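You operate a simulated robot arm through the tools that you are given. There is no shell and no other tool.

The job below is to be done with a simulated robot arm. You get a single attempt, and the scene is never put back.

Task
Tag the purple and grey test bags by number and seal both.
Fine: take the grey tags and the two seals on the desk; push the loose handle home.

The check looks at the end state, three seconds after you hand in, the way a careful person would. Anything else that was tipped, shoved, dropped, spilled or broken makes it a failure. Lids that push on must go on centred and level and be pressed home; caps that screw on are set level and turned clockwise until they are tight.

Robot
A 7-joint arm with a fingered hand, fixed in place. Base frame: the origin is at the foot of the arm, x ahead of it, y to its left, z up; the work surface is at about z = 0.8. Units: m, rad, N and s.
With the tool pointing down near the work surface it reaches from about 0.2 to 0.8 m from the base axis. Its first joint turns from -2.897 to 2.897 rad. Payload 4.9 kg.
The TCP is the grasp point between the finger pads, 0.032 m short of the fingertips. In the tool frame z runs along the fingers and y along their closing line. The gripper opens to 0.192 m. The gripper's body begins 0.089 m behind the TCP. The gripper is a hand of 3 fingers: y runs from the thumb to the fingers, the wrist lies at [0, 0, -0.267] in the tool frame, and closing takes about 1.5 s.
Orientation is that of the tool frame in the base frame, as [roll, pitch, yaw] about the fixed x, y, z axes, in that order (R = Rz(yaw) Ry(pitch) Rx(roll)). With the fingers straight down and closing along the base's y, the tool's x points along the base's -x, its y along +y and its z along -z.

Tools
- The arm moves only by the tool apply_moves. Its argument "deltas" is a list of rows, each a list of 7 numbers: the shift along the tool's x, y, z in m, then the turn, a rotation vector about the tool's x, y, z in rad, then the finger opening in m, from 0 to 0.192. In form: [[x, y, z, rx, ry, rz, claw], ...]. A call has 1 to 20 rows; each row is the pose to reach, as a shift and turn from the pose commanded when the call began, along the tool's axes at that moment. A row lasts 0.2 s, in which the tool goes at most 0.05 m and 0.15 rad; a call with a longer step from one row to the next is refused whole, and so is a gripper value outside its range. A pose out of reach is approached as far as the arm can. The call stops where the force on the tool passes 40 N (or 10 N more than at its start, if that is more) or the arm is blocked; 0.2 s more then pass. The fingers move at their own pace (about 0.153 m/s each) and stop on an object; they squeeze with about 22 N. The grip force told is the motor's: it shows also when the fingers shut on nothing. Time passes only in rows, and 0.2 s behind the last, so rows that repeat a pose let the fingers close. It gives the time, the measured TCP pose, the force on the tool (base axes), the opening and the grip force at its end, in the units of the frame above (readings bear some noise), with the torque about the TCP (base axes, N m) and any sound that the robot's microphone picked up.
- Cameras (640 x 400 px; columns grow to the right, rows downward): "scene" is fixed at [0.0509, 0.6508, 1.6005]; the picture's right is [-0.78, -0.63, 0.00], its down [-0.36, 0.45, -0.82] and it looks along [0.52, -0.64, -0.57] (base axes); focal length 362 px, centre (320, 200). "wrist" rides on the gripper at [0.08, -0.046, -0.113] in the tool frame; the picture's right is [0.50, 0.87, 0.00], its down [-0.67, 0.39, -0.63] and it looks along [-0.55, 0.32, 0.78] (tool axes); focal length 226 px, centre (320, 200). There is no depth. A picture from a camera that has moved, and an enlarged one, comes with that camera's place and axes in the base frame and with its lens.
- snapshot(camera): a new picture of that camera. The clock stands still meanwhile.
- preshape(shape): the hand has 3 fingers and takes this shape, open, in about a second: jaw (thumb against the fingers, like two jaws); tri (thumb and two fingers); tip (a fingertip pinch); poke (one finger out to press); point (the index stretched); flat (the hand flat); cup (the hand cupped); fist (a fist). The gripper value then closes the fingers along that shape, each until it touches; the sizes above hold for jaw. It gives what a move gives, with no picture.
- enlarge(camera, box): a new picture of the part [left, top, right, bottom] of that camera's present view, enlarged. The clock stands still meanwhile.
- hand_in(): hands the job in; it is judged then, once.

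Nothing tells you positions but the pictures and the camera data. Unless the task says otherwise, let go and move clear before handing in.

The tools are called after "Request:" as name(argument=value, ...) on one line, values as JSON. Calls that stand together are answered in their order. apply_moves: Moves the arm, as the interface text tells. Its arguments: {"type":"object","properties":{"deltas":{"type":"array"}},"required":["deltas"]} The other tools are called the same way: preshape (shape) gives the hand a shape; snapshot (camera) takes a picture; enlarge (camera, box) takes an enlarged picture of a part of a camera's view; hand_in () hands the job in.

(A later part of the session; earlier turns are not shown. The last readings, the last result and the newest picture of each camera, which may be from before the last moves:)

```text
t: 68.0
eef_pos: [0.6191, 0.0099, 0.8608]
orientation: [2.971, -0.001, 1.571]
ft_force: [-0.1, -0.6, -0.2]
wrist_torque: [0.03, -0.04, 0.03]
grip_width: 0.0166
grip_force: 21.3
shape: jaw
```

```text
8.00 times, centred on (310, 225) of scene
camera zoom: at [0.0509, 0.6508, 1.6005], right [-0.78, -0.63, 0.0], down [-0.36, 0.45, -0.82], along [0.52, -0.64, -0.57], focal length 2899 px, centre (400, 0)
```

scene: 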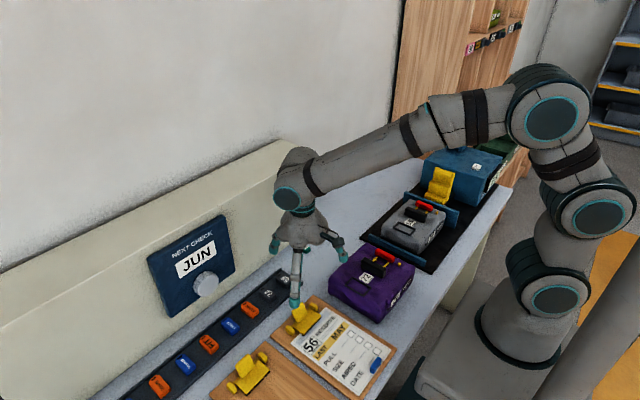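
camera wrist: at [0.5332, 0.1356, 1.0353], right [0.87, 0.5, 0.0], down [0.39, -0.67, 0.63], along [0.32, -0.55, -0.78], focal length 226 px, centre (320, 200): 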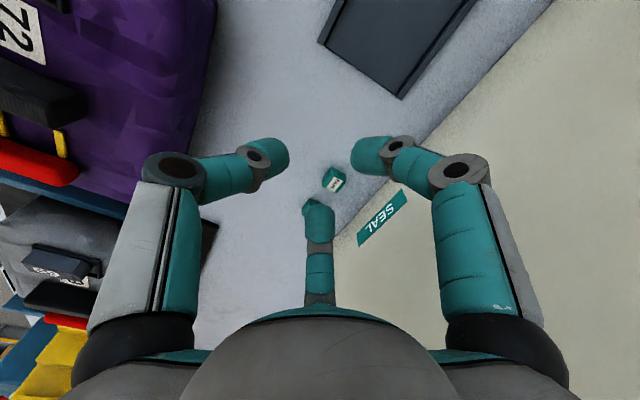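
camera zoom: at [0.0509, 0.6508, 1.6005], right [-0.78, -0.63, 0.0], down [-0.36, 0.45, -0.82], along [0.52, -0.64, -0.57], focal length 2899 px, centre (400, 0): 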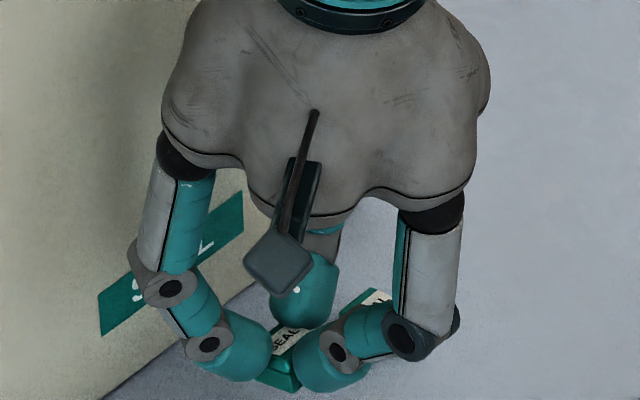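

The seal came up with the hand. I'll bring it away from the box to open space and inspect how it sits in the grip.

Request:
apply_moves(deltas=[[0, -0.015, -0.005, 0, 0, 0, 0.0], [0, -0.035, -0.015, 0, 0, 0, 0.0], [0, -0.055, -0.03, 0, 0, 0, 0.0], [0, -0.075, -0.05, 0, 0, 0, 0.0], [0, -0.09, -0.07, 0, 0, 0, 0.0], [0, -0.09, -0.07, 0, 0, 0, 0.0]])

Request:
enlarge(camera="wrist", box=[290, 130, 370, 190])

Request:
enlarge(camera="scene", box=[300, 190, 350, 230])

Request:
snapshot(camera="scene")

```text
t: 69.4
eef_pos: [0.5193, 0.0101, 0.9129]
orientation: [2.973, -0.001, 1.572]
ft_force: [-0.2, -0.2, -0.3]
wrist_torque: [0.02, 0.02, 0.02]
grip_width: 0.0166
grip_force: 22.4
shape: jaw
```

```text
6.67 times, centred on (330, 160) of wrist
camera zoom: at [0.4546, 0.0893, 1.0161], right [0.85, 0.5, 0.15], down [0.27, -0.67, 0.69], along [0.44, -0.55, -0.71], focal length 1507 px, centre (253, 467)
```

zoom: 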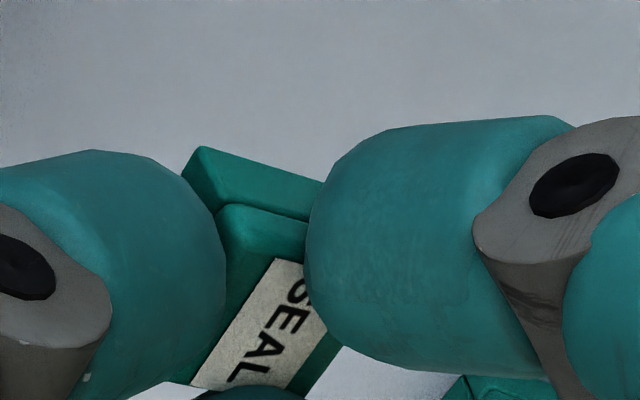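

```text
10.00 times, centred on (325, 210) of scene
camera zoom: at [0.0509, 0.6508, 1.6005], right [-0.78, -0.63, 0.0], down [-0.36, 0.45, -0.82], along [0.52, -0.64, -0.57], focal length 3624 px, centre (270, 100)
```

zoom: 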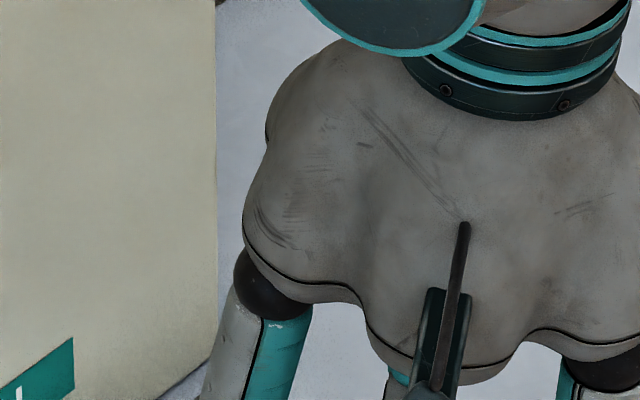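

```text
taken
```

scene: 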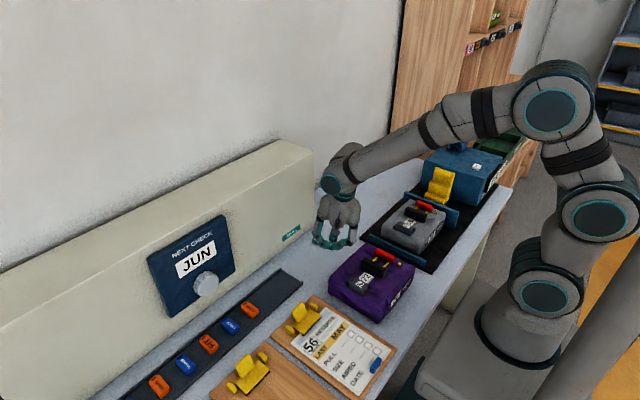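

I'll zoom on the seal in the scene camera, at its actual place in the picture.

Request:
enlarge(camera="scene", box=[308, 215, 358, 255])

Request:
enlarge(camera="wrist", box=[300, 140, 360, 200])

```text
10.00 times, centred on (333, 235) of scene
camera zoom: at [0.0509, 0.6508, 1.6005], right [-0.78, -0.63, 0.0], down [-0.36, 0.45, -0.82], along [0.52, -0.64, -0.57], focal length 3624 px, centre (190, -150)
```

zoom: 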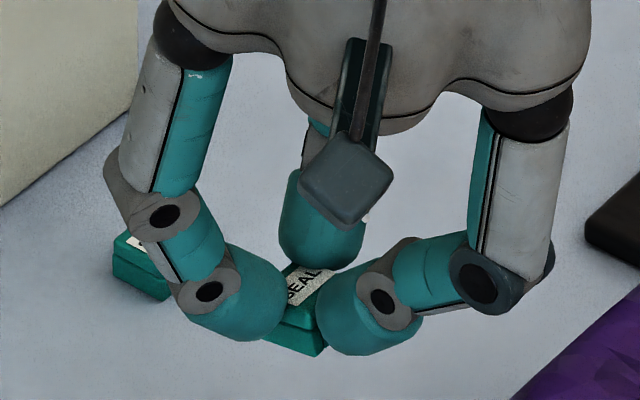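

```text
6.67 times, centred on (330, 170) of wrist
camera zoom: at [0.4546, 0.0893, 1.0161], right [0.85, 0.5, 0.15], down [0.27, -0.67, 0.69], along [0.44, -0.55, -0.71], focal length 1507 px, centre (253, 400)
```

zoom: 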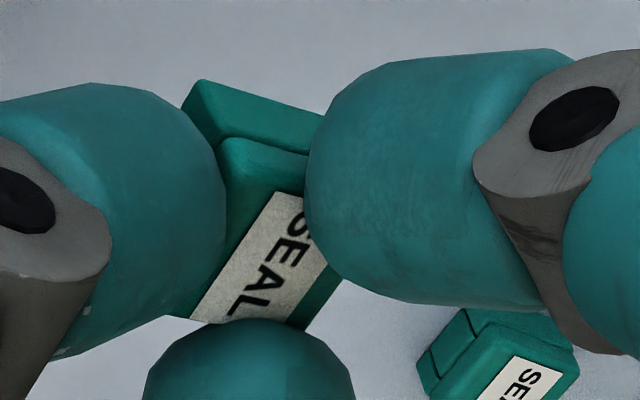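

The seal is nearly level in the grip, within 2–3°. I'll zoom in hard on its visible corner so I know exactly where it sits relative to the TCP.

Request:
enlarge(camera="wrist", box=[318, 146, 350, 166])

Request:
enlarge(camera="wrist", box=[318, 166, 358, 191])

Request:
enlarge(camera="scene", box=[328, 238, 348, 252])

```text
16.00 times, centred on (334, 156) of wrist
camera zoom: at [0.4546, 0.0893, 1.0161], right [0.85, 0.5, 0.15], down [0.27, -0.67, 0.69], along [0.44, -0.55, -0.71], focal length 3617 px, centre (96, 904)
```

zoom: 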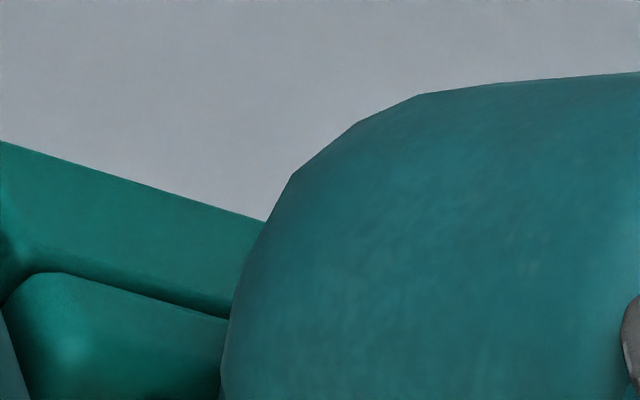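

```text
16.00 times, centred on (338, 178) of wrist
camera zoom: at [0.4546, 0.0893, 1.0161], right [0.85, 0.5, 0.15], down [0.27, -0.67, 0.69], along [0.44, -0.55, -0.71], focal length 3617 px, centre (32, 544)
```

zoom: 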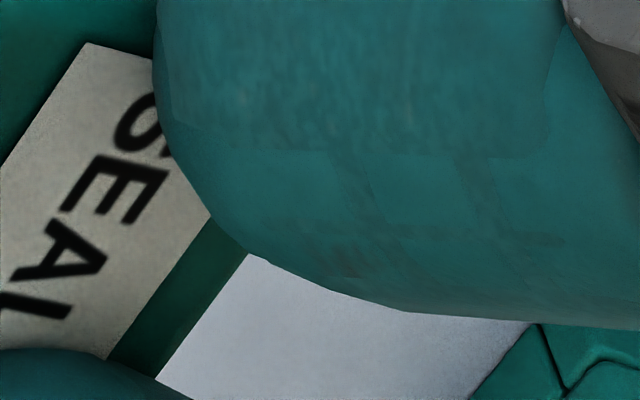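

```text
16.00 times, centred on (338, 245) of scene
camera zoom: at [0.0509, 0.6508, 1.6005], right [-0.78, -0.63, 0.0], down [-0.36, 0.45, -0.82], along [0.52, -0.64, -0.57], focal length 5799 px, centre (32, -520)
```

zoom: 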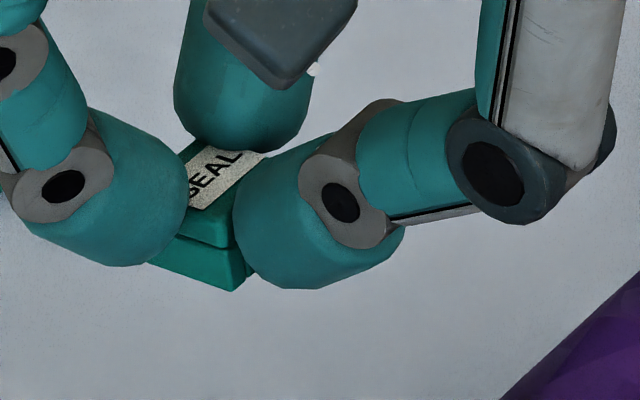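

The seal has pitched about 12–15° forward in the tilted grip, so I shouldn't place it like this. I'll set it down on open desk and regrasp it with the hand upright.

Request:
apply_moves(deltas=[[0, 0.015, 0.0025, 0, 0, 0, 0.0], [0, 0.03, 0.005, 0, 0, 0, 0.0], [0, 0.0444, 0.0076, 0, 0, 0, 0.0], [0, 0.0395, 0.036, 0, 0, 0, 0.0], [0, 0.0345, 0.0655, 0, 0, 0, 0.0], [0, 0.0345, 0.0655, 0, 0, 0, 0.0]])

Request:
apply_moves(deltas=[[0, -0.0004, 0.002, 0, 0, 0, 0.0], [0, -0.0007, 0.004, 0, 0, 0, 0.0], [0, -0.001, 0.006, 0, 0, 0, 0.0], [0, -0.0014, 0.008, 0, 0, 0, 0.0], [0, -0.0014, 0.008, 0, 0, 0, 0.0]])

Request:
enlarge(camera="wrist", box=[290, 130, 370, 190])

Request:
enlarge(camera="scene", box=[300, 220, 350, 260])

```text
t: 70.8
eef_pos: [0.5659, 0.0109, 0.8532]
orientation: [2.97, 0.0, 1.569]
ft_force: [1.1, 0.0, 0.0]
wrist_torque: [-0.01, -0.02, 0.01]
grip_width: 0.0166
grip_force: 22.5
shape: jaw
```

```text
t: 72.0
eef_pos: [0.5647, 0.0098, 0.8471]
orientation: [2.972, 0.0, 1.568]
ft_force: [0.0, -0.4, 0.1]
wrist_torque: [0.01, 0.03, 0.0]
grip_width: 0.017
grip_force: 22.2
shape: jaw
```

```text
6.67 times, centred on (330, 160) of wrist
camera zoom: at [0.5002, 0.0901, 0.9501], right [0.85, 0.5, 0.15], down [0.27, -0.67, 0.69], along [0.44, -0.55, -0.71], focal length 1507 px, centre (253, 467)
```

zoom: 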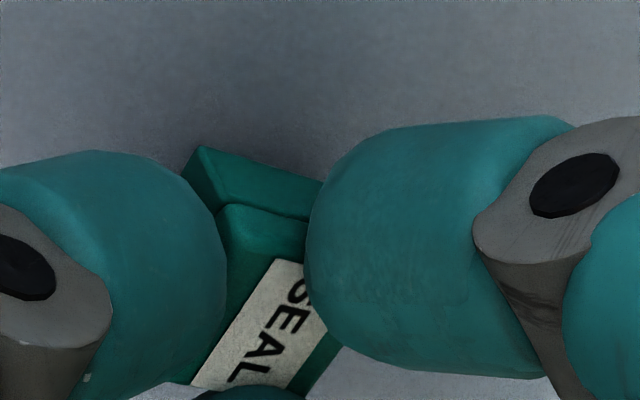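

```text
10.00 times, centred on (325, 240) of scene
camera zoom: at [0.0509, 0.6508, 1.6005], right [-0.78, -0.63, 0.0], down [-0.36, 0.45, -0.82], along [0.52, -0.64, -0.57], focal length 3624 px, centre (270, -200)
```

zoom: 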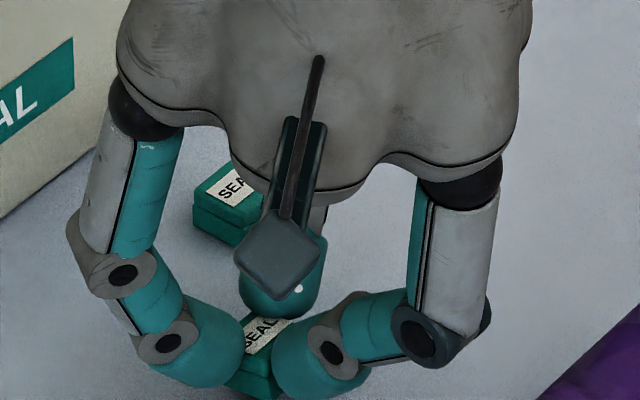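

No contact with the desk yet. I'll keep lowering gently.

Request:
apply_moves(deltas=[[0, -0.0003, 0.002, 0, 0, 0, 0.0], [0, -0.0007, 0.004, 0, 0, 0, 0.0], [0, -0.001, 0.006, 0, 0, 0, 0.0], [0, -0.0012, 0.007, 0, 0, 0, 0.0], [0, -0.0012, 0.007, 0, 0, 0, 0.0]])

```text
t: 73.2
eef_pos: [0.564, 0.0111, 0.8426]
orientation: [2.967, 0.001, 1.572]
ft_force: [-11.3, 0.8, 31.0]
wrist_torque: [0.01, 0.03, 0.03]
grip_width: 0.0176
grip_force: 21.8
shape: jaw
```

The seal is on the desk now. I'll ease off the load and open the fingers.

Request:
apply_moves(deltas=[[0, 0.0003, -0.002, 0, 0, 0, 0.0], [0, 0.0003, -0.002, 0, 0, 0, 0.025], [0, 0.0003, -0.002, 0, 0, 0, 0.035], [0, 0.0003, -0.002, 0, 0, 0, 0.045], [0, 0.0003, -0.002, 0, 0, 0, 0.05], [0, 0.0003, -0.002, 0, 0, 0, 0.05]])

Request:
enlarge(camera="wrist", box=[260, 120, 400, 220])

Request:
enlarge(camera="scene", box=[300, 220, 350, 260])

```text
t: 74.6
eef_pos: [0.5638, 0.0096, 0.8414]
orientation: [2.973, 0.001, 1.57]
ft_force: [-0.1, -0.3, -0.1]
wrist_torque: [0.02, 0.0, -0.02]
grip_width: 0.0494
grip_force: 0.1
shape: jaw
```

```text
4.00 times, centred on (330, 170) of wrist
camera zoom: at [0.4996, 0.0897, 0.9447], right [0.85, 0.5, 0.15], down [0.27, -0.67, 0.69], along [0.44, -0.55, -0.71], focal length 904 px, centre (280, 320)
```

zoom: 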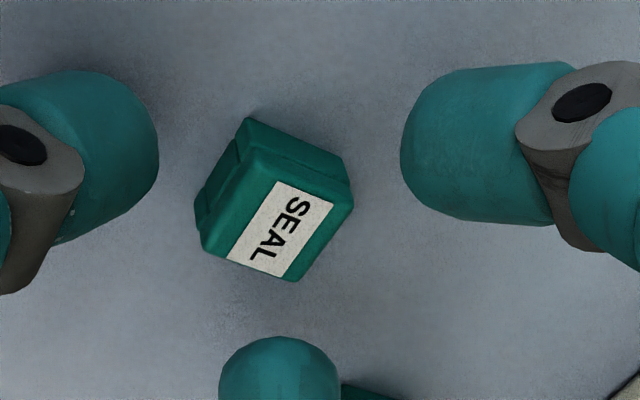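

```text
10.00 times, centred on (325, 240) of scene
camera zoom: at [0.0509, 0.6508, 1.6005], right [-0.78, -0.63, 0.0], down [-0.36, 0.45, -0.82], along [0.52, -0.64, -0.57], focal length 3624 px, centre (270, -200)
```

zoom: 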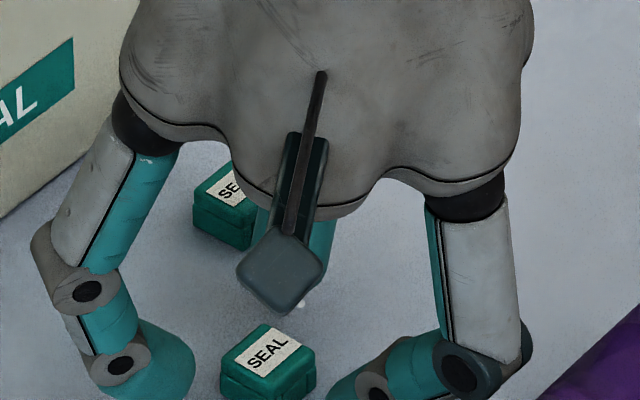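

Seal 1 stands upright on open desk at about (0.567, 0.012). I'll rise, straighten the hand to vertical and hover over it.

Request:
apply_moves(deltas=[[0, 0.005, -0.03, 0, 0, 0, 0.05], [0, 0.008, -0.05, 0.06, 0, 0, 0.045], [0, 0.0085, -0.055, 0.12, 0, 0, 0.042], [0.002, 0.008, -0.055, 0.17, 0, 0, 0.042], [0.002, 0.0075, -0.045, 0.17, 0, 0, 0.042], [0.002, 0.005, -0.033, 0.17, 0, 0, 0.042], [0.002, 0.005, -0.033, 0.17, 0, 0, 0.042]])

Request:
enlarge(camera="wrist", box=[240, 90, 400, 220])

```text
t: 76.2
eef_pos: [0.5614, 0.0125, 0.8732]
orientation: [3.141, 0.0, 1.567]
ft_force: [0.4, -0.1, -0.2]
wrist_torque: [-0.03, 0.0, 0.02]
grip_width: 0.0421
grip_force: 0.1
shape: jaw
```

```text
3.08 times, centred on (320, 155) of wrist
camera zoom: at [0.5167, 0.0919, 0.9874], right [0.87, 0.5, 0.0], down [0.39, -0.67, 0.63], along [0.32, -0.55, -0.78], focal length 696 px, centre (320, 338)
```

zoom: 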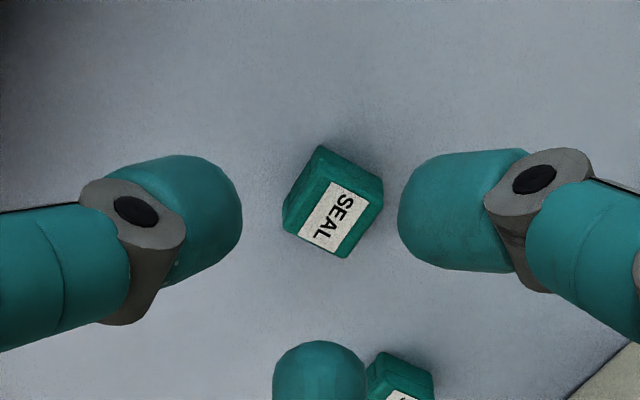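

The seal is well between the fingers, offset about 1 mm. I'll trim, lower to desk height and close.

Request:
apply_moves(deltas=[[-0.001, 0.0015, 0.01, 0, 0, 0, 0.042], [-0.001, 0.0015, 0.02, 0, 0, 0, 0.042], [-0.001, 0.0015, 0.03, 0, 0, 0, 0.042], [-0.001, 0.0015, 0.0375, 0, 0, 0, 0.042], [-0.001, 0.0015, 0.0375, 0, 0, 0, 0.042]])

Request:
enlarge(camera="wrist", box=[260, 120, 400, 220])

```text
t: 77.4
eef_pos: [0.5647, 0.0107, 0.8375]
orientation: [3.14, 0.0, 1.57]
ft_force: [-0.8, 0.6, -0.2]
wrist_torque: [-0.03, -0.01, 0.04]
grip_width: 0.0425
grip_force: 0.1
shape: jaw
```

```text
4.00 times, centred on (330, 170) of wrist
camera zoom: at [0.519, 0.0909, 0.95], right [0.87, 0.5, 0.0], down [0.39, -0.67, 0.63], along [0.32, -0.55, -0.78], focal length 904 px, centre (280, 320)
```

zoom: 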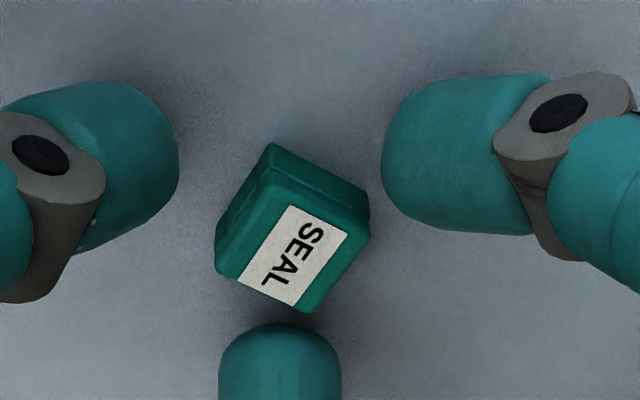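

I'll trim 2.5 mm back and 2 mm down so the fingers meet the seal's side faces, then close.

Request:
apply_moves(deltas=[[0.001, -0.0025, 0.002, 0, 0, 0, 0.042], [0.001, -0.0025, 0.002, 0, 0, 0, 0.036], [0.001, -0.0025, 0.002, 0, 0, 0, 0.03], [0.001, -0.0025, 0.002, 0, 0, 0, 0.024], [0.001, -0.0025, 0.002, 0, 0, 0, 0.018], [0.001, -0.0025, 0.002, 0, 0, 0, 0.01], [0.001, -0.0025, 0.002, 0, 0, 0, 0.0], [0.001, -0.0025, 0.002, 0, 0, 0, 0.0]])

Request:
enlarge(camera="wrist", box=[290, 140, 370, 200])

Request:
enlarge(camera="scene", box=[305, 225, 345, 255])

```text
t: 79.2
eef_pos: [0.5619, 0.0114, 0.8345]
orientation: [-3.141, 0.001, 1.569]
ft_force: [0.5, -0.9, 1.5]
wrist_torque: [-0.02, -0.02, 0.01]
grip_width: 0.0134
grip_force: 22.2
shape: jaw
```

```text
6.67 times, centred on (330, 170) of wrist
camera zoom: at [0.5167, 0.0916, 0.9477], right [0.87, 0.5, 0.0], down [0.39, -0.67, 0.63], along [0.31, -0.55, -0.78], focal length 1507 px, centre (253, 400)
```

zoom: 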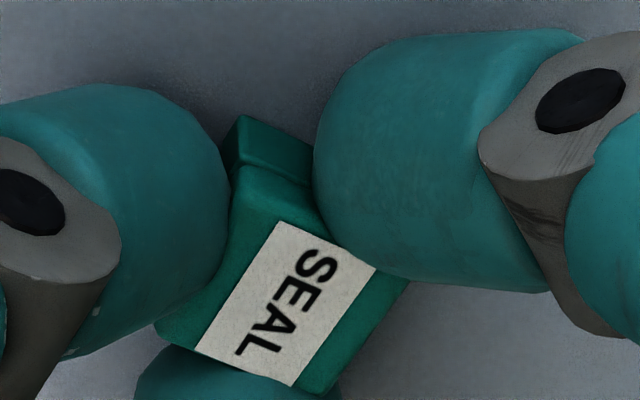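

```text
13.33 times, centred on (325, 240) of scene
camera zoom: at [0.0509, 0.6508, 1.6005], right [-0.78, -0.63, 0.0], down [-0.36, 0.45, -0.82], along [0.52, -0.64, -0.57], focal length 4832 px, centre (253, -333)
```

zoom: 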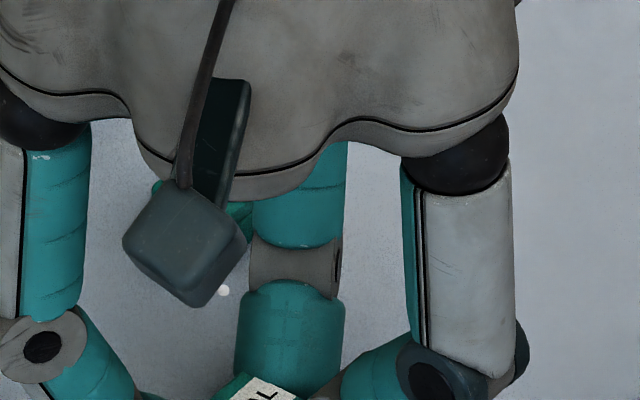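

The seal is gripped squarely this time, with almost no downward push. I'll lift it and inspect its attitude.

Request:
apply_moves(deltas=[[0, 0, -0.005, 0, 0, 0, 0.0], [0, 0, -0.015, 0, 0, 0, 0.0], [0, 0, -0.035, 0, 0, 0, 0.0], [0, 0, -0.06, 0, 0, 0, 0.0], [0, 0, -0.09, 0, 0, 0, 0.0], [0, 0, -0.09, 0, 0, 0, 0.0]])

Request:
enlarge(camera="wrist", box=[290, 140, 370, 200])

Request:
enlarge(camera="scene", box=[305, 215, 345, 245])

```text
t: 80.6
eef_pos: [0.564, 0.0114, 0.9275]
orientation: [3.14, 0.0, 1.569]
ft_force: [-0.3, -0.3, 1.0]
wrist_torque: [-0.02, -0.06, -0.01]
grip_width: 0.0136
grip_force: 21.7
shape: jaw
```

```text
6.67 times, centred on (330, 170) of wrist
camera zoom: at [0.518, 0.0905, 1.0398], right [0.87, 0.5, 0.0], down [0.39, -0.67, 0.63], along [0.32, -0.55, -0.78], focal length 1507 px, centre (253, 400)
```

zoom: 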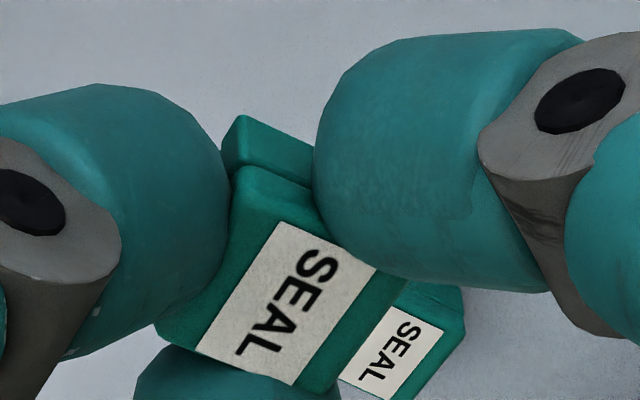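

```text
13.33 times, centred on (325, 230) of scene
camera zoom: at [0.0509, 0.6508, 1.6005], right [-0.78, -0.63, 0.0], down [-0.36, 0.45, -0.82], along [0.52, -0.64, -0.57], focal length 4832 px, centre (253, -200)
```

zoom: 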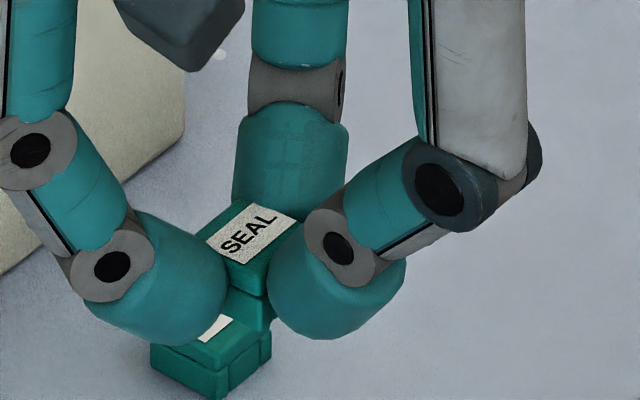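

The picture of the seal in the grip is identical before and after lifting, so it is held rigid and level. I'll carry it over the purple bag's yellow stud.

Request:
apply_moves(deltas=[[0, 0, -0.03, 0, 0, 0, 0.0], [-0.012, -0.043, -0.04, 0, 0, 0, 0.0], [-0.024, -0.086, -0.04, 0, 0, 0, 0.0], [-0.036, -0.13, -0.04, 0, 0, 0, 0.0], [-0.048, -0.174, -0.04, 0, 0, 0, 0.0], [-0.06, -0.215, -0.036, 0, 0, 0, 0.0], [-0.064, -0.233, -0.0325, 0, 0, 0, 0.0], [-0.064, -0.233, -0.0325, 0, 0, 0, 0.0]])

Request:
snapshot(camera="wrist")

Request:
enlarge(camera="wrist", box=[270, 80, 390, 180])

Request:
enlarge(camera="scene", box=[360, 220, 420, 270])

```text
t: 82.4
eef_pos: [0.3282, -0.054, 0.9582]
orientation: [3.141, 0.0, 1.571]
ft_force: [0.5, 0.3, -0.3]
wrist_torque: [0.03, -0.01, 0.01]
grip_width: 0.0134
grip_force: 21.9
shape: jaw
```

```text
taken
camera wrist: at [0.2824, 0.0264, 1.0707], right [0.87, 0.5, 0.0], down [0.39, -0.67, 0.63], along [0.32, -0.55, -0.78], focal length 226 px, centre (320, 200)
```

wrist: 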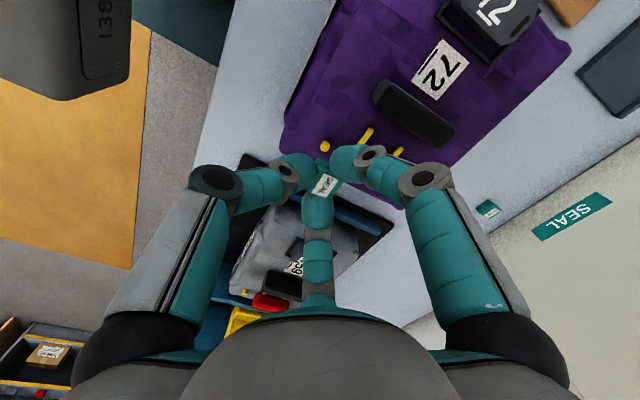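

```text
4.00 times, centred on (330, 130) of wrist
camera zoom: at [0.2824, 0.0264, 1.0707], right [0.87, 0.5, 0.0], down [0.39, -0.67, 0.63], along [0.32, -0.55, -0.78], focal length 904 px, centre (280, 480)
```

zoom: 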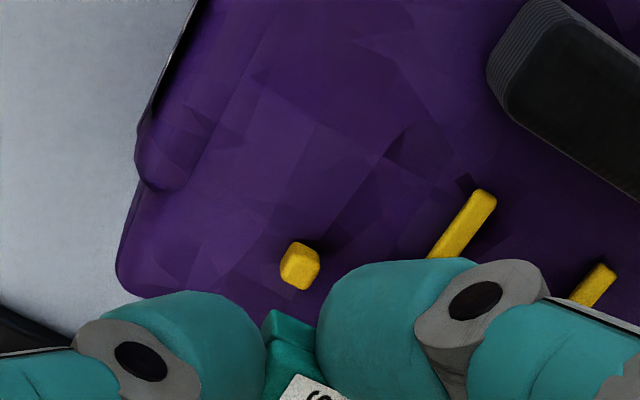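

```text
8.00 times, centred on (390, 245) of scene
camera zoom: at [0.0509, 0.6508, 1.6005], right [-0.78, -0.63, 0.0], down [-0.36, 0.45, -0.82], along [0.52, -0.64, -0.57], focal length 2899 px, centre (-240, -160)
```

zoom: 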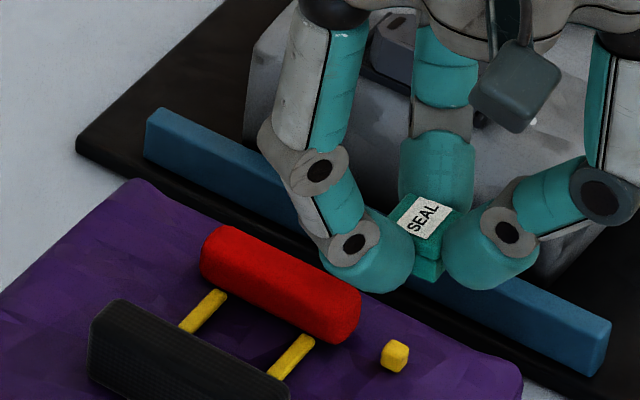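

The stud reads (0.334, -0.054) and the seal's centre is about 2 mm short of it in x. I'll shift 2 mm and lower to just above the stud.

Request:
apply_moves(deltas=[[0, 0.002, 0.01, 0, 0, 0, 0.0], [0, 0.002, 0.02, 0, 0, 0, 0.0], [0, 0.002, 0.031, 0, 0, 0, 0.0], [0, 0.002, 0.031, 0, 0, 0, 0.0]])

Request:
enlarge(camera="wrist", box=[290, 120, 370, 180])

Request:
enlarge(camera="scene", box=[370, 235, 410, 265])

```text
t: 83.4
eef_pos: [0.3298, -0.0529, 0.9267]
orientation: [3.141, 0.0, 1.568]
ft_force: [0.6, 0.4, 0.4]
wrist_torque: [-0.03, 0.01, 0.01]
grip_width: 0.0134
grip_force: 22.2
shape: jaw
```

```text
6.67 times, centred on (330, 150) of wrist
camera zoom: at [0.2848, 0.0268, 1.0401], right [0.87, 0.5, 0.0], down [0.39, -0.67, 0.63], along [0.32, -0.55, -0.78], focal length 1507 px, centre (253, 533)
```

zoom: 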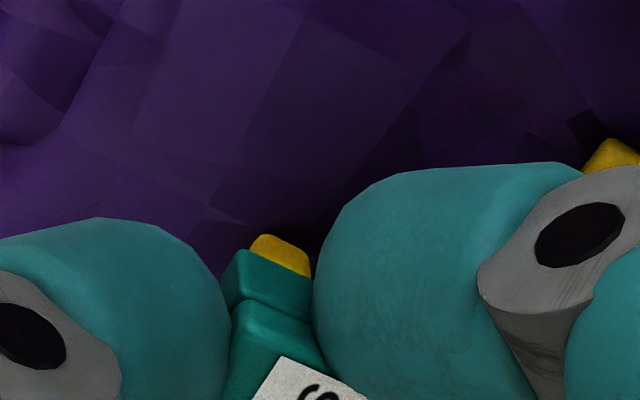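

```text
13.33 times, centred on (390, 250) of scene
camera zoom: at [0.0509, 0.6508, 1.6005], right [-0.78, -0.63, 0.0], down [-0.36, 0.45, -0.82], along [0.52, -0.64, -0.57], focal length 4832 px, centre (-613, -467)
```

zoom: 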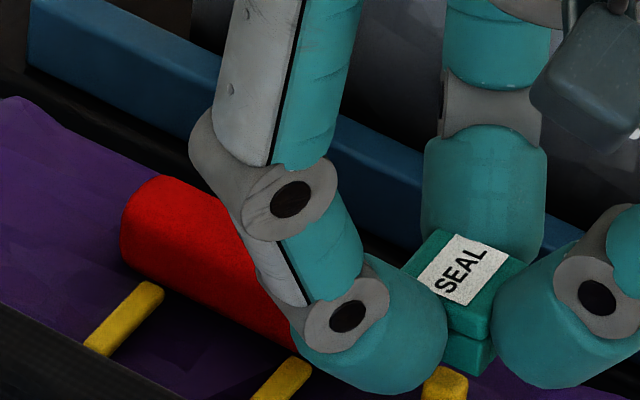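

The seal's centre and the stud now agree to about a millimetre. I'll trim 1 mm in x and y and lower to just above the stud top.

Request:
apply_moves(deltas=[[0.001, 0.001, 0.004, 0, 0, 0, 0.0], [0.001, 0.001, 0.008, 0, 0, 0, 0.0], [0.001, 0.001, 0.012, 0, 0, 0, 0.0], [0.001, 0.001, 0.012, 0, 0, 0, 0.0]])

Request:
enlarge(camera="wrist", box=[290, 130, 370, 190])

Request:
enlarge(camera="scene", box=[370, 240, 410, 270])

```text
t: 84.4
eef_pos: [0.3328, -0.05, 0.915]
orientation: [3.141, 0.0, 1.569]
ft_force: [0.5, -0.7, 0.6]
wrist_torque: [0.0, 0.0, 0.0]
grip_width: 0.0134
grip_force: 22.8
shape: jaw
```

```text
6.67 times, centred on (330, 160) of wrist
camera zoom: at [0.2864, 0.0283, 1.0274], right [0.87, 0.5, 0.0], down [0.39, -0.67, 0.63], along [0.31, -0.55, -0.78], focal length 1507 px, centre (253, 467)
```

zoom: 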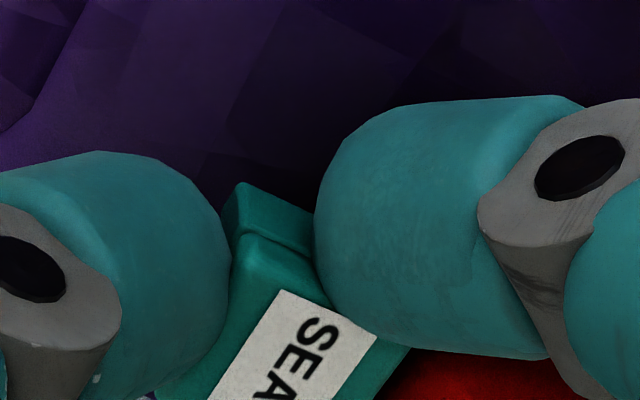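

```text
13.33 times, centred on (390, 255) of scene
camera zoom: at [0.0509, 0.6508, 1.6005], right [-0.78, -0.63, 0.0], down [-0.36, 0.45, -0.82], along [0.52, -0.64, -0.57], focal length 4832 px, centre (-613, -533)
```

zoom: 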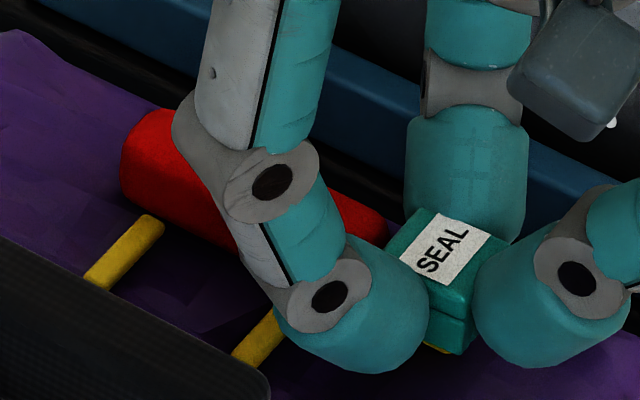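

I can see a sliver of the yellow stud under the seal's near edge. I'll zoom in on it to judge the centring.

Request:
enlarge(camera="scene", box=[394, 256, 406, 270])

Request:
enlarge(camera="wrist", box=[312, 145, 342, 175])

```text
16.00 times, centred on (400, 263) of scene
camera zoom: at [0.0509, 0.6508, 1.6005], right [-0.78, -0.63, 0.0], down [-0.36, 0.45, -0.82], along [0.52, -0.64, -0.57], focal length 5799 px, centre (-960, -808)
```

zoom: 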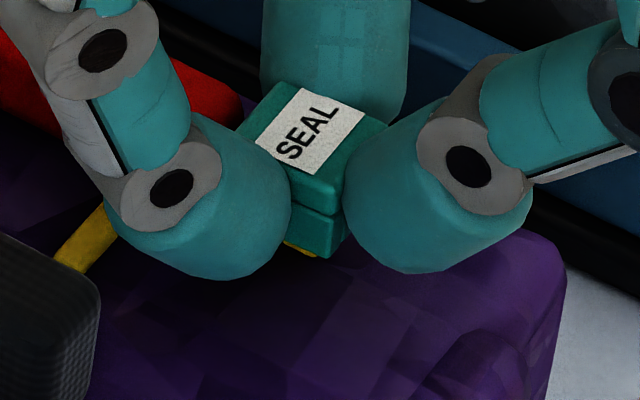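

```text
13.33 times, centred on (327, 160) of wrist
camera zoom: at [0.2864, 0.0283, 1.0274], right [0.87, 0.5, 0.0], down [0.39, -0.67, 0.63], along [0.31, -0.55, -0.78], focal length 3014 px, centre (227, 733)
```

zoom: 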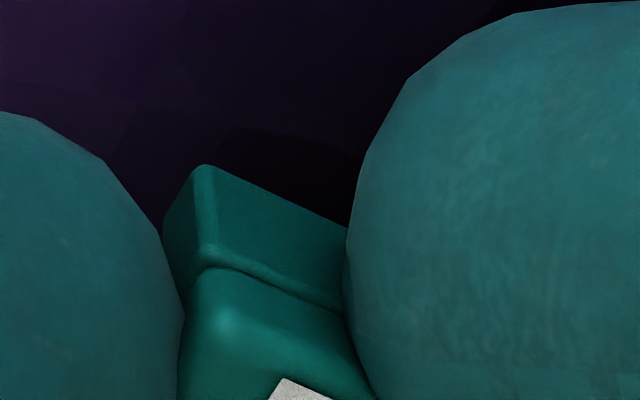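

By this close-up, x is centred and the seal should move about 1 mm toward -y. I'll trim that and lower onto the stud in small steps.

Request:
apply_moves(deltas=[[-0.001, 0, 0.001, 0, 0, 0, 0.0], [-0.001, 0, 0.002, 0, 0, 0, 0.0], [-0.001, 0, 0.003, 0, 0, 0, 0.0], [-0.001, 0, 0.004, 0, 0, 0, 0.0], [-0.001, 0, 0.004, 0, 0, 0, 0.0]])

Request:
enlarge(camera="scene", box=[394, 256, 406, 270])

```text
t: 85.6
eef_pos: [0.3328, -0.0522, 0.9101]
orientation: [-3.141, 0.001, 1.569]
ft_force: [0.6, -0.3, -1.2]
wrist_torque: [0.03, -0.01, 0.0]
grip_width: 0.0133
grip_force: 22.3
shape: jaw
```

```text
16.00 times, centred on (400, 263) of scene
camera zoom: at [0.0509, 0.6508, 1.6005], right [-0.78, -0.63, 0.0], down [-0.36, 0.45, -0.82], along [0.52, -0.64, -0.57], focal length 5799 px, centre (-960, -808)
```

zoom: 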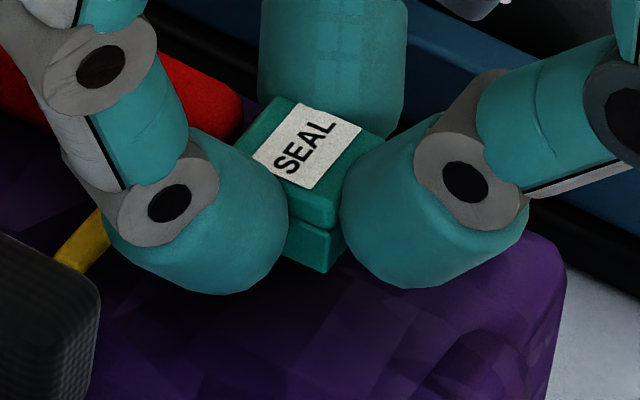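

There is no contact yet and the stud is fully covered. I'll continue down in 1 mm steps.

Request:
apply_moves(deltas=[[0, 0, 0.001, 0, 0, 0, 0.0], [0, 0, 0.002, 0, 0, 0, 0.0], [0, 0, 0.002, 0, 0, 0, 0.0]])

Request:
apply_moves(deltas=[[0, 0, 0.001, 0, 0, 0, 0.0], [0, 0, 0.002, 0, 0, 0, 0.0], [0, 0, 0.002, 0, 0, 0, 0.0]])

Request:
enlarge(camera="scene", box=[394, 256, 406, 270])

```text
t: 86.4
eef_pos: [0.3318, -0.053, 0.9083]
orientation: [3.141, 0.0, 1.569]
ft_force: [0.1, -0.5, 0.3]
wrist_torque: [-0.01, 0.03, 0.01]
grip_width: 0.0135
grip_force: 22.7
shape: jaw
```

```text
t: 87.2
eef_pos: [0.3315, -0.0515, 0.9063]
orientation: [3.14, -0.001, 1.57]
ft_force: [-0.4, -1.0, -0.3]
wrist_torque: [0.01, -0.01, 0.01]
grip_width: 0.0134
grip_force: 21.9
shape: jaw
```

```text
16.00 times, centred on (400, 263) of scene
camera zoom: at [0.0509, 0.6508, 1.6005], right [-0.78, -0.63, 0.0], down [-0.36, 0.45, -0.82], along [0.52, -0.64, -0.57], focal length 5799 px, centre (-960, -808)
```

zoom: 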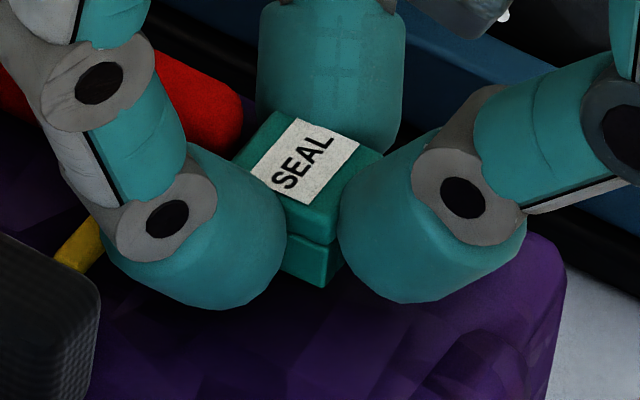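

Still no resistance, so the stud seems to be entering the seal. I'll continue down a millimetre at a time.

Request:
apply_moves(deltas=[[0, 0, 0.001, 0, 0, 0, 0.0], [0, 0, 0.002, 0, 0, 0, 0.0], [0, 0, 0.002, 0, 0, 0, 0.0]])

Request:
apply_moves(deltas=[[0, 0, 0.001, 0, 0, 0, 0.0], [0, 0, 0.001, 0, 0, 0, 0.0]])

Request:
enlarge(camera="scene", box=[394, 256, 406, 270])

```text
t: 88.0
eef_pos: [0.3312, -0.0529, 0.9051]
orientation: [3.14, 0.0, 1.569]
ft_force: [-0.3, -0.3, -0.4]
wrist_torque: [-0.02, -0.02, 0.01]
grip_width: 0.0138
grip_force: 22.2
shape: jaw
```

```text
t: 88.6
eef_pos: [0.3324, -0.0516, 0.904]
orientation: [-3.142, -0.001, 1.571]
ft_force: [-3.2, -0.9, 9.0]
wrist_torque: [-0.01, -0.03, 0.0]
grip_width: 0.014
grip_force: 21.9
shape: jaw
```

```text
16.00 times, centred on (400, 263) of scene
camera zoom: at [0.0509, 0.6508, 1.6005], right [-0.78, -0.63, 0.0], down [-0.36, 0.45, -0.82], along [0.52, -0.64, -0.57], focal length 5799 px, centre (-960, -808)
```

zoom: 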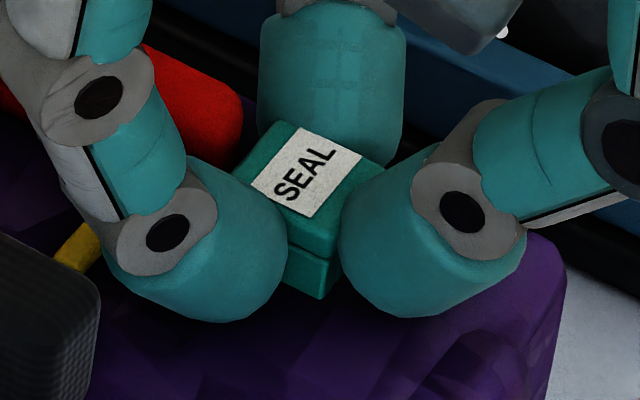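

Contact at 9 N with the seal's underside at the bag surface. I'll press a little further to seat it firmly.

Request:
apply_moves(deltas=[[0, 0, 0.001, 0, 0, 0, 0.0], [0, 0, 0.002, 0, 0, 0, 0.0], [0, 0, 0.003, 0, 0, 0, 0.0], [0, 0, 0.003, 0, 0, 0, 0.0]])

Request:
enlarge(camera="scene", box=[394, 256, 406, 270])

Request:
enlarge(camera="wrist", box=[290, 130, 370, 190])

```text
t: 89.5
eef_pos: [0.3332, -0.0522, 0.9037]
orientation: [3.136, 0.002, 1.572]
ft_force: [-8.7, 0.8, 13.0]
wrist_torque: [-0.02, 0.15, -0.04]
grip_width: 0.0151
grip_force: 21.7
shape: jaw
stopped in row 4: the force on the tool passed its limit at 41 N (the readings are from after the stop); the commanded pose is now the measured one
```

```text
16.00 times, centred on (400, 263) of scene
camera zoom: at [0.0509, 0.6508, 1.6005], right [-0.78, -0.63, 0.0], down [-0.36, 0.45, -0.82], along [0.52, -0.64, -0.57], focal length 5799 px, centre (-960, -808)
```

zoom: 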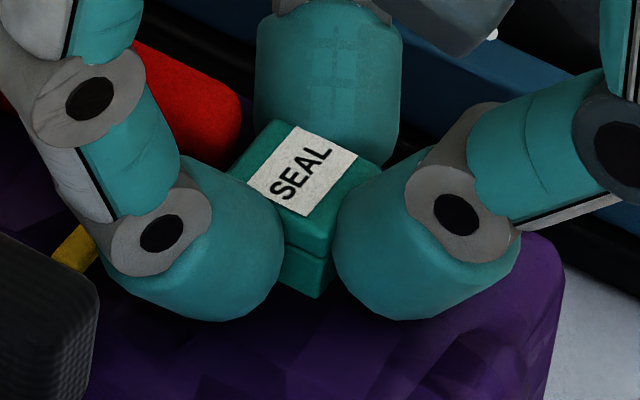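

```text
6.67 times, centred on (330, 160) of wrist
camera zoom: at [0.2877, 0.0278, 1.0155], right [0.87, 0.5, 0.0], down [0.38, -0.67, 0.63], along [0.32, -0.55, -0.77], focal length 1507 px, centre (253, 467)
```

zoom: 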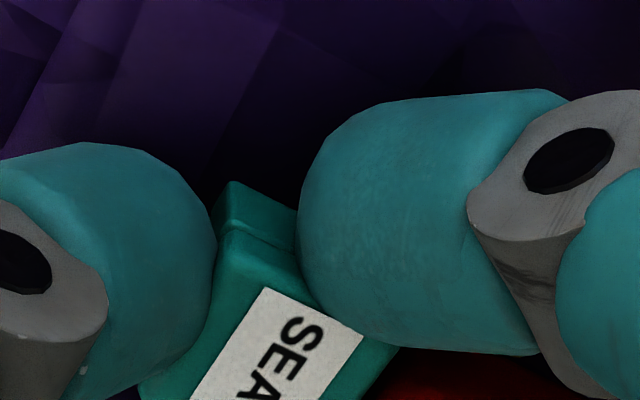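

The press reached 41 N, so the seal should be fully down. I'll ease off, open the fingers and look.

Request:
apply_moves(deltas=[[0, 0, -0.0005, 0, 0, 0, 0.0], [0, 0, -0.0005, 0, 0, 0, 0.02], [0, 0, -0.001, 0, 0, 0, 0.026], [0, 0, -0.001, 0, 0, 0, 0.034], [0, 0, -0.001, 0, 0, 0, 0.04], [0, 0, -0.001, 0, 0, 0, 0.04]])

Request:
enlarge(camera="scene", box=[390, 252, 410, 270])

Request:
enlarge(camera="wrist", box=[280, 120, 380, 200])

```text
t: 90.9
eef_pos: [0.3351, -0.0524, 0.9031]
orientation: [3.135, 0.0, 1.57]
ft_force: [-0.4, -1.4, 0.4]
wrist_torque: [0.02, 0.0, -0.04]
grip_width: 0.0393
grip_force: 0.0
shape: jaw
```

```text
16.00 times, centred on (400, 261) of scene
camera zoom: at [0.0509, 0.6508, 1.6005], right [-0.78, -0.63, 0.0], down [-0.36, 0.45, -0.82], along [0.52, -0.64, -0.57], focal length 5799 px, centre (-960, -776)
```

zoom: 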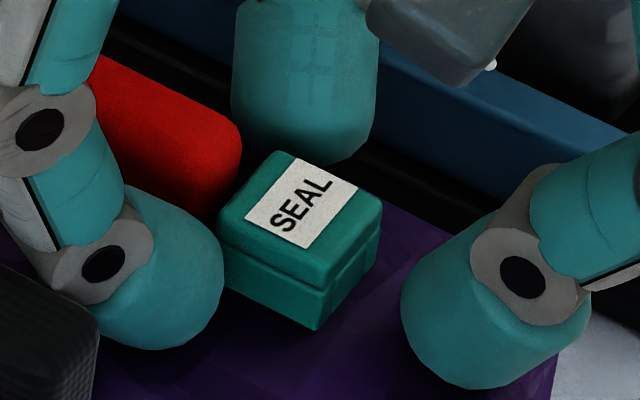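

```text
5.00 times, centred on (330, 160) of wrist
camera zoom: at [0.288, 0.0278, 1.0157], right [0.87, 0.5, 0.0], down [0.38, -0.67, 0.63], along [0.32, -0.55, -0.77], focal length 1130 px, centre (270, 400)
```

zoom: 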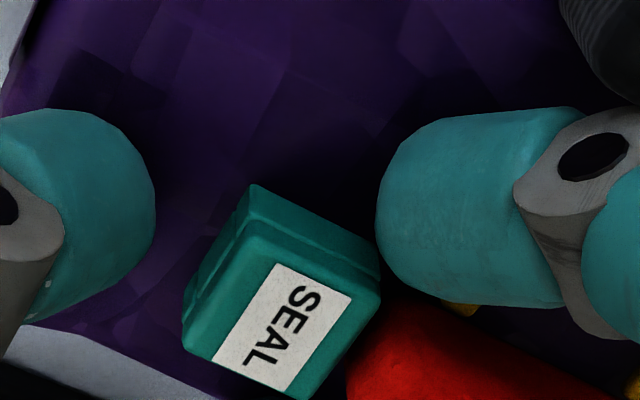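

The seal sits level over the stud, right against the handle's end. I'll rise straight up and inspect it from above.

Request:
apply_moves(deltas=[[0, 0, -0.01, 0, 0, 0, 0.045], [0, 0, -0.03, 0, 0, 0, 0.05], [0, 0, -0.06, 0, 0, 0, 0.05], [0, 0, -0.09, 0, 0, 0, 0.05], [0, 0, -0.09, 0, 0, 0, 0.05]])

Request:
enlarge(camera="wrist", box=[270, 100, 390, 200])

Request:
enlarge(camera="scene", box=[350, 235, 420, 285])

```text
t: 92.1
eef_pos: [0.3341, -0.052, 0.9933]
orientation: [3.136, 0.0, 1.57]
ft_force: [-0.2, -0.1, -0.4]
wrist_torque: [0.02, 0.02, 0.02]
grip_width: 0.0495
grip_force: 0.1
shape: jaw
```

```text
4.00 times, centred on (330, 150) of wrist
camera zoom: at [0.2873, 0.0279, 1.1058], right [0.87, 0.5, 0.0], down [0.38, -0.67, 0.63], along [0.32, -0.55, -0.77], focal length 904 px, centre (280, 400)
```

zoom: 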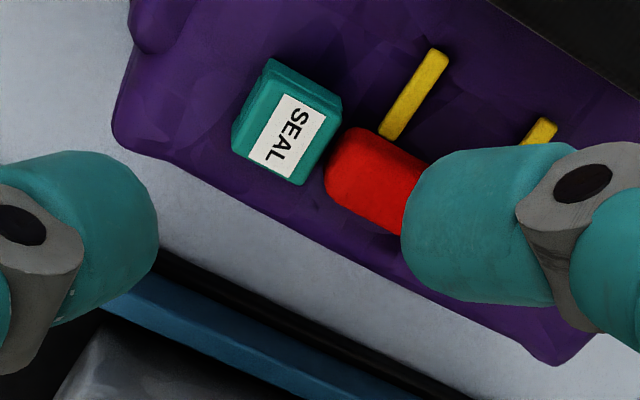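

```text
8.00 times, centred on (385, 260) of scene
camera zoom: at [0.0509, 0.6508, 1.6005], right [-0.78, -0.63, 0.0], down [-0.36, 0.45, -0.82], along [0.52, -0.64, -0.57], focal length 2899 px, centre (-200, -280)
```

zoom: 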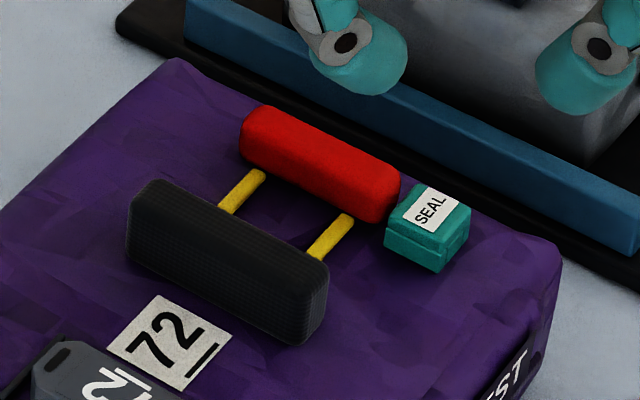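

The seal sits beside the handle's end. I'll zoom in closely to verify it is flush and centred over the stud.

Request:
enlarge(camera="scene", box=[390, 252, 412, 272])

Request:
enlarge(camera="wrist", box=[320, 110, 370, 150])

```text
16.00 times, centred on (401, 262) of scene
camera zoom: at [0.0509, 0.6508, 1.6005], right [-0.78, -0.63, 0.0], down [-0.36, 0.45, -0.82], along [0.52, -0.64, -0.57], focal length 5799 px, centre (-976, -792)
```

zoom: 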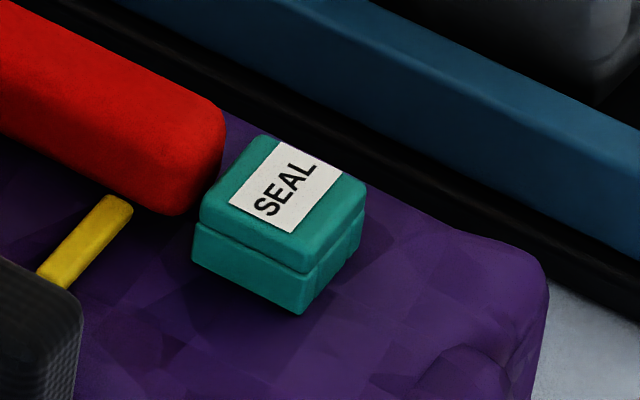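

```text
10.00 times, centred on (345, 130) of wrist
camera zoom: at [0.2873, 0.0279, 1.1058], right [0.87, 0.5, 0.0], down [0.38, -0.67, 0.63], along [0.32, -0.55, -0.77], focal length 2261 px, centre (70, 900)
```

zoom: 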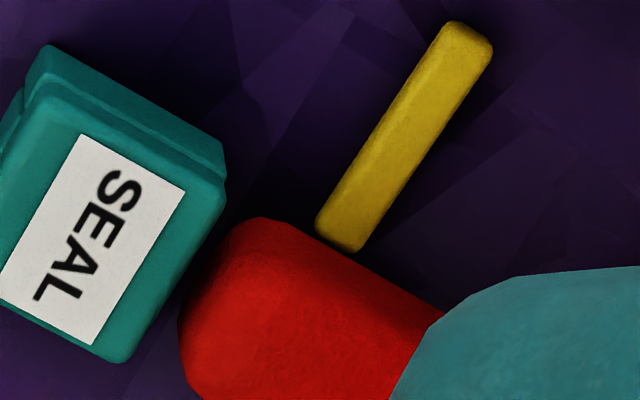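

The seal looks flush with the bag. I'll compare its proportions with the untouched seal still on the desk, to confirm it isn't perched on the stud.

Request:
enlarge(camera="scene", box=[306, 228, 328, 248])

Request:
snapshot(camera="scene")

```text
16.00 times, centred on (317, 238) of scene
camera zoom: at [0.0509, 0.6508, 1.6005], right [-0.78, -0.63, 0.0], down [-0.36, 0.45, -0.82], along [0.52, -0.64, -0.57], focal length 5799 px, centre (368, -408)
```

zoom: 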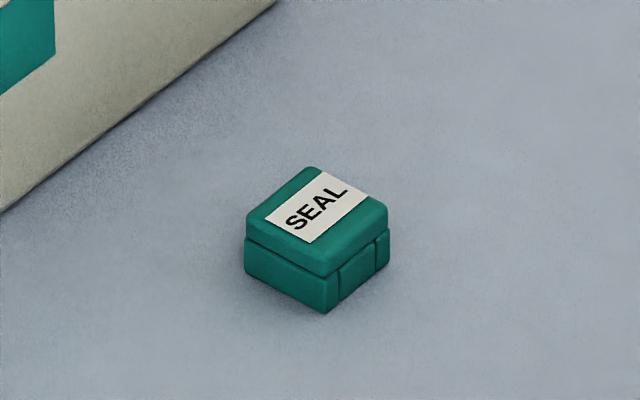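

```text
taken
```

scene: 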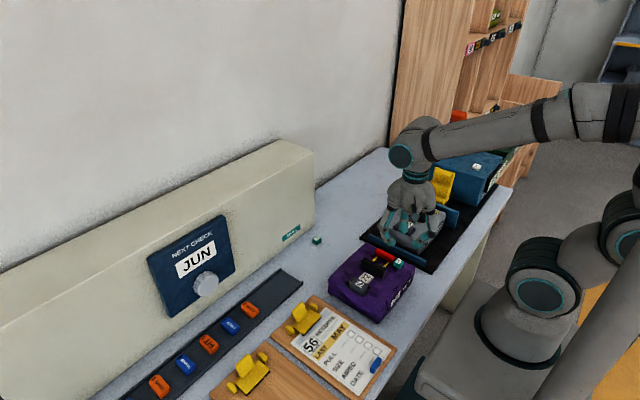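

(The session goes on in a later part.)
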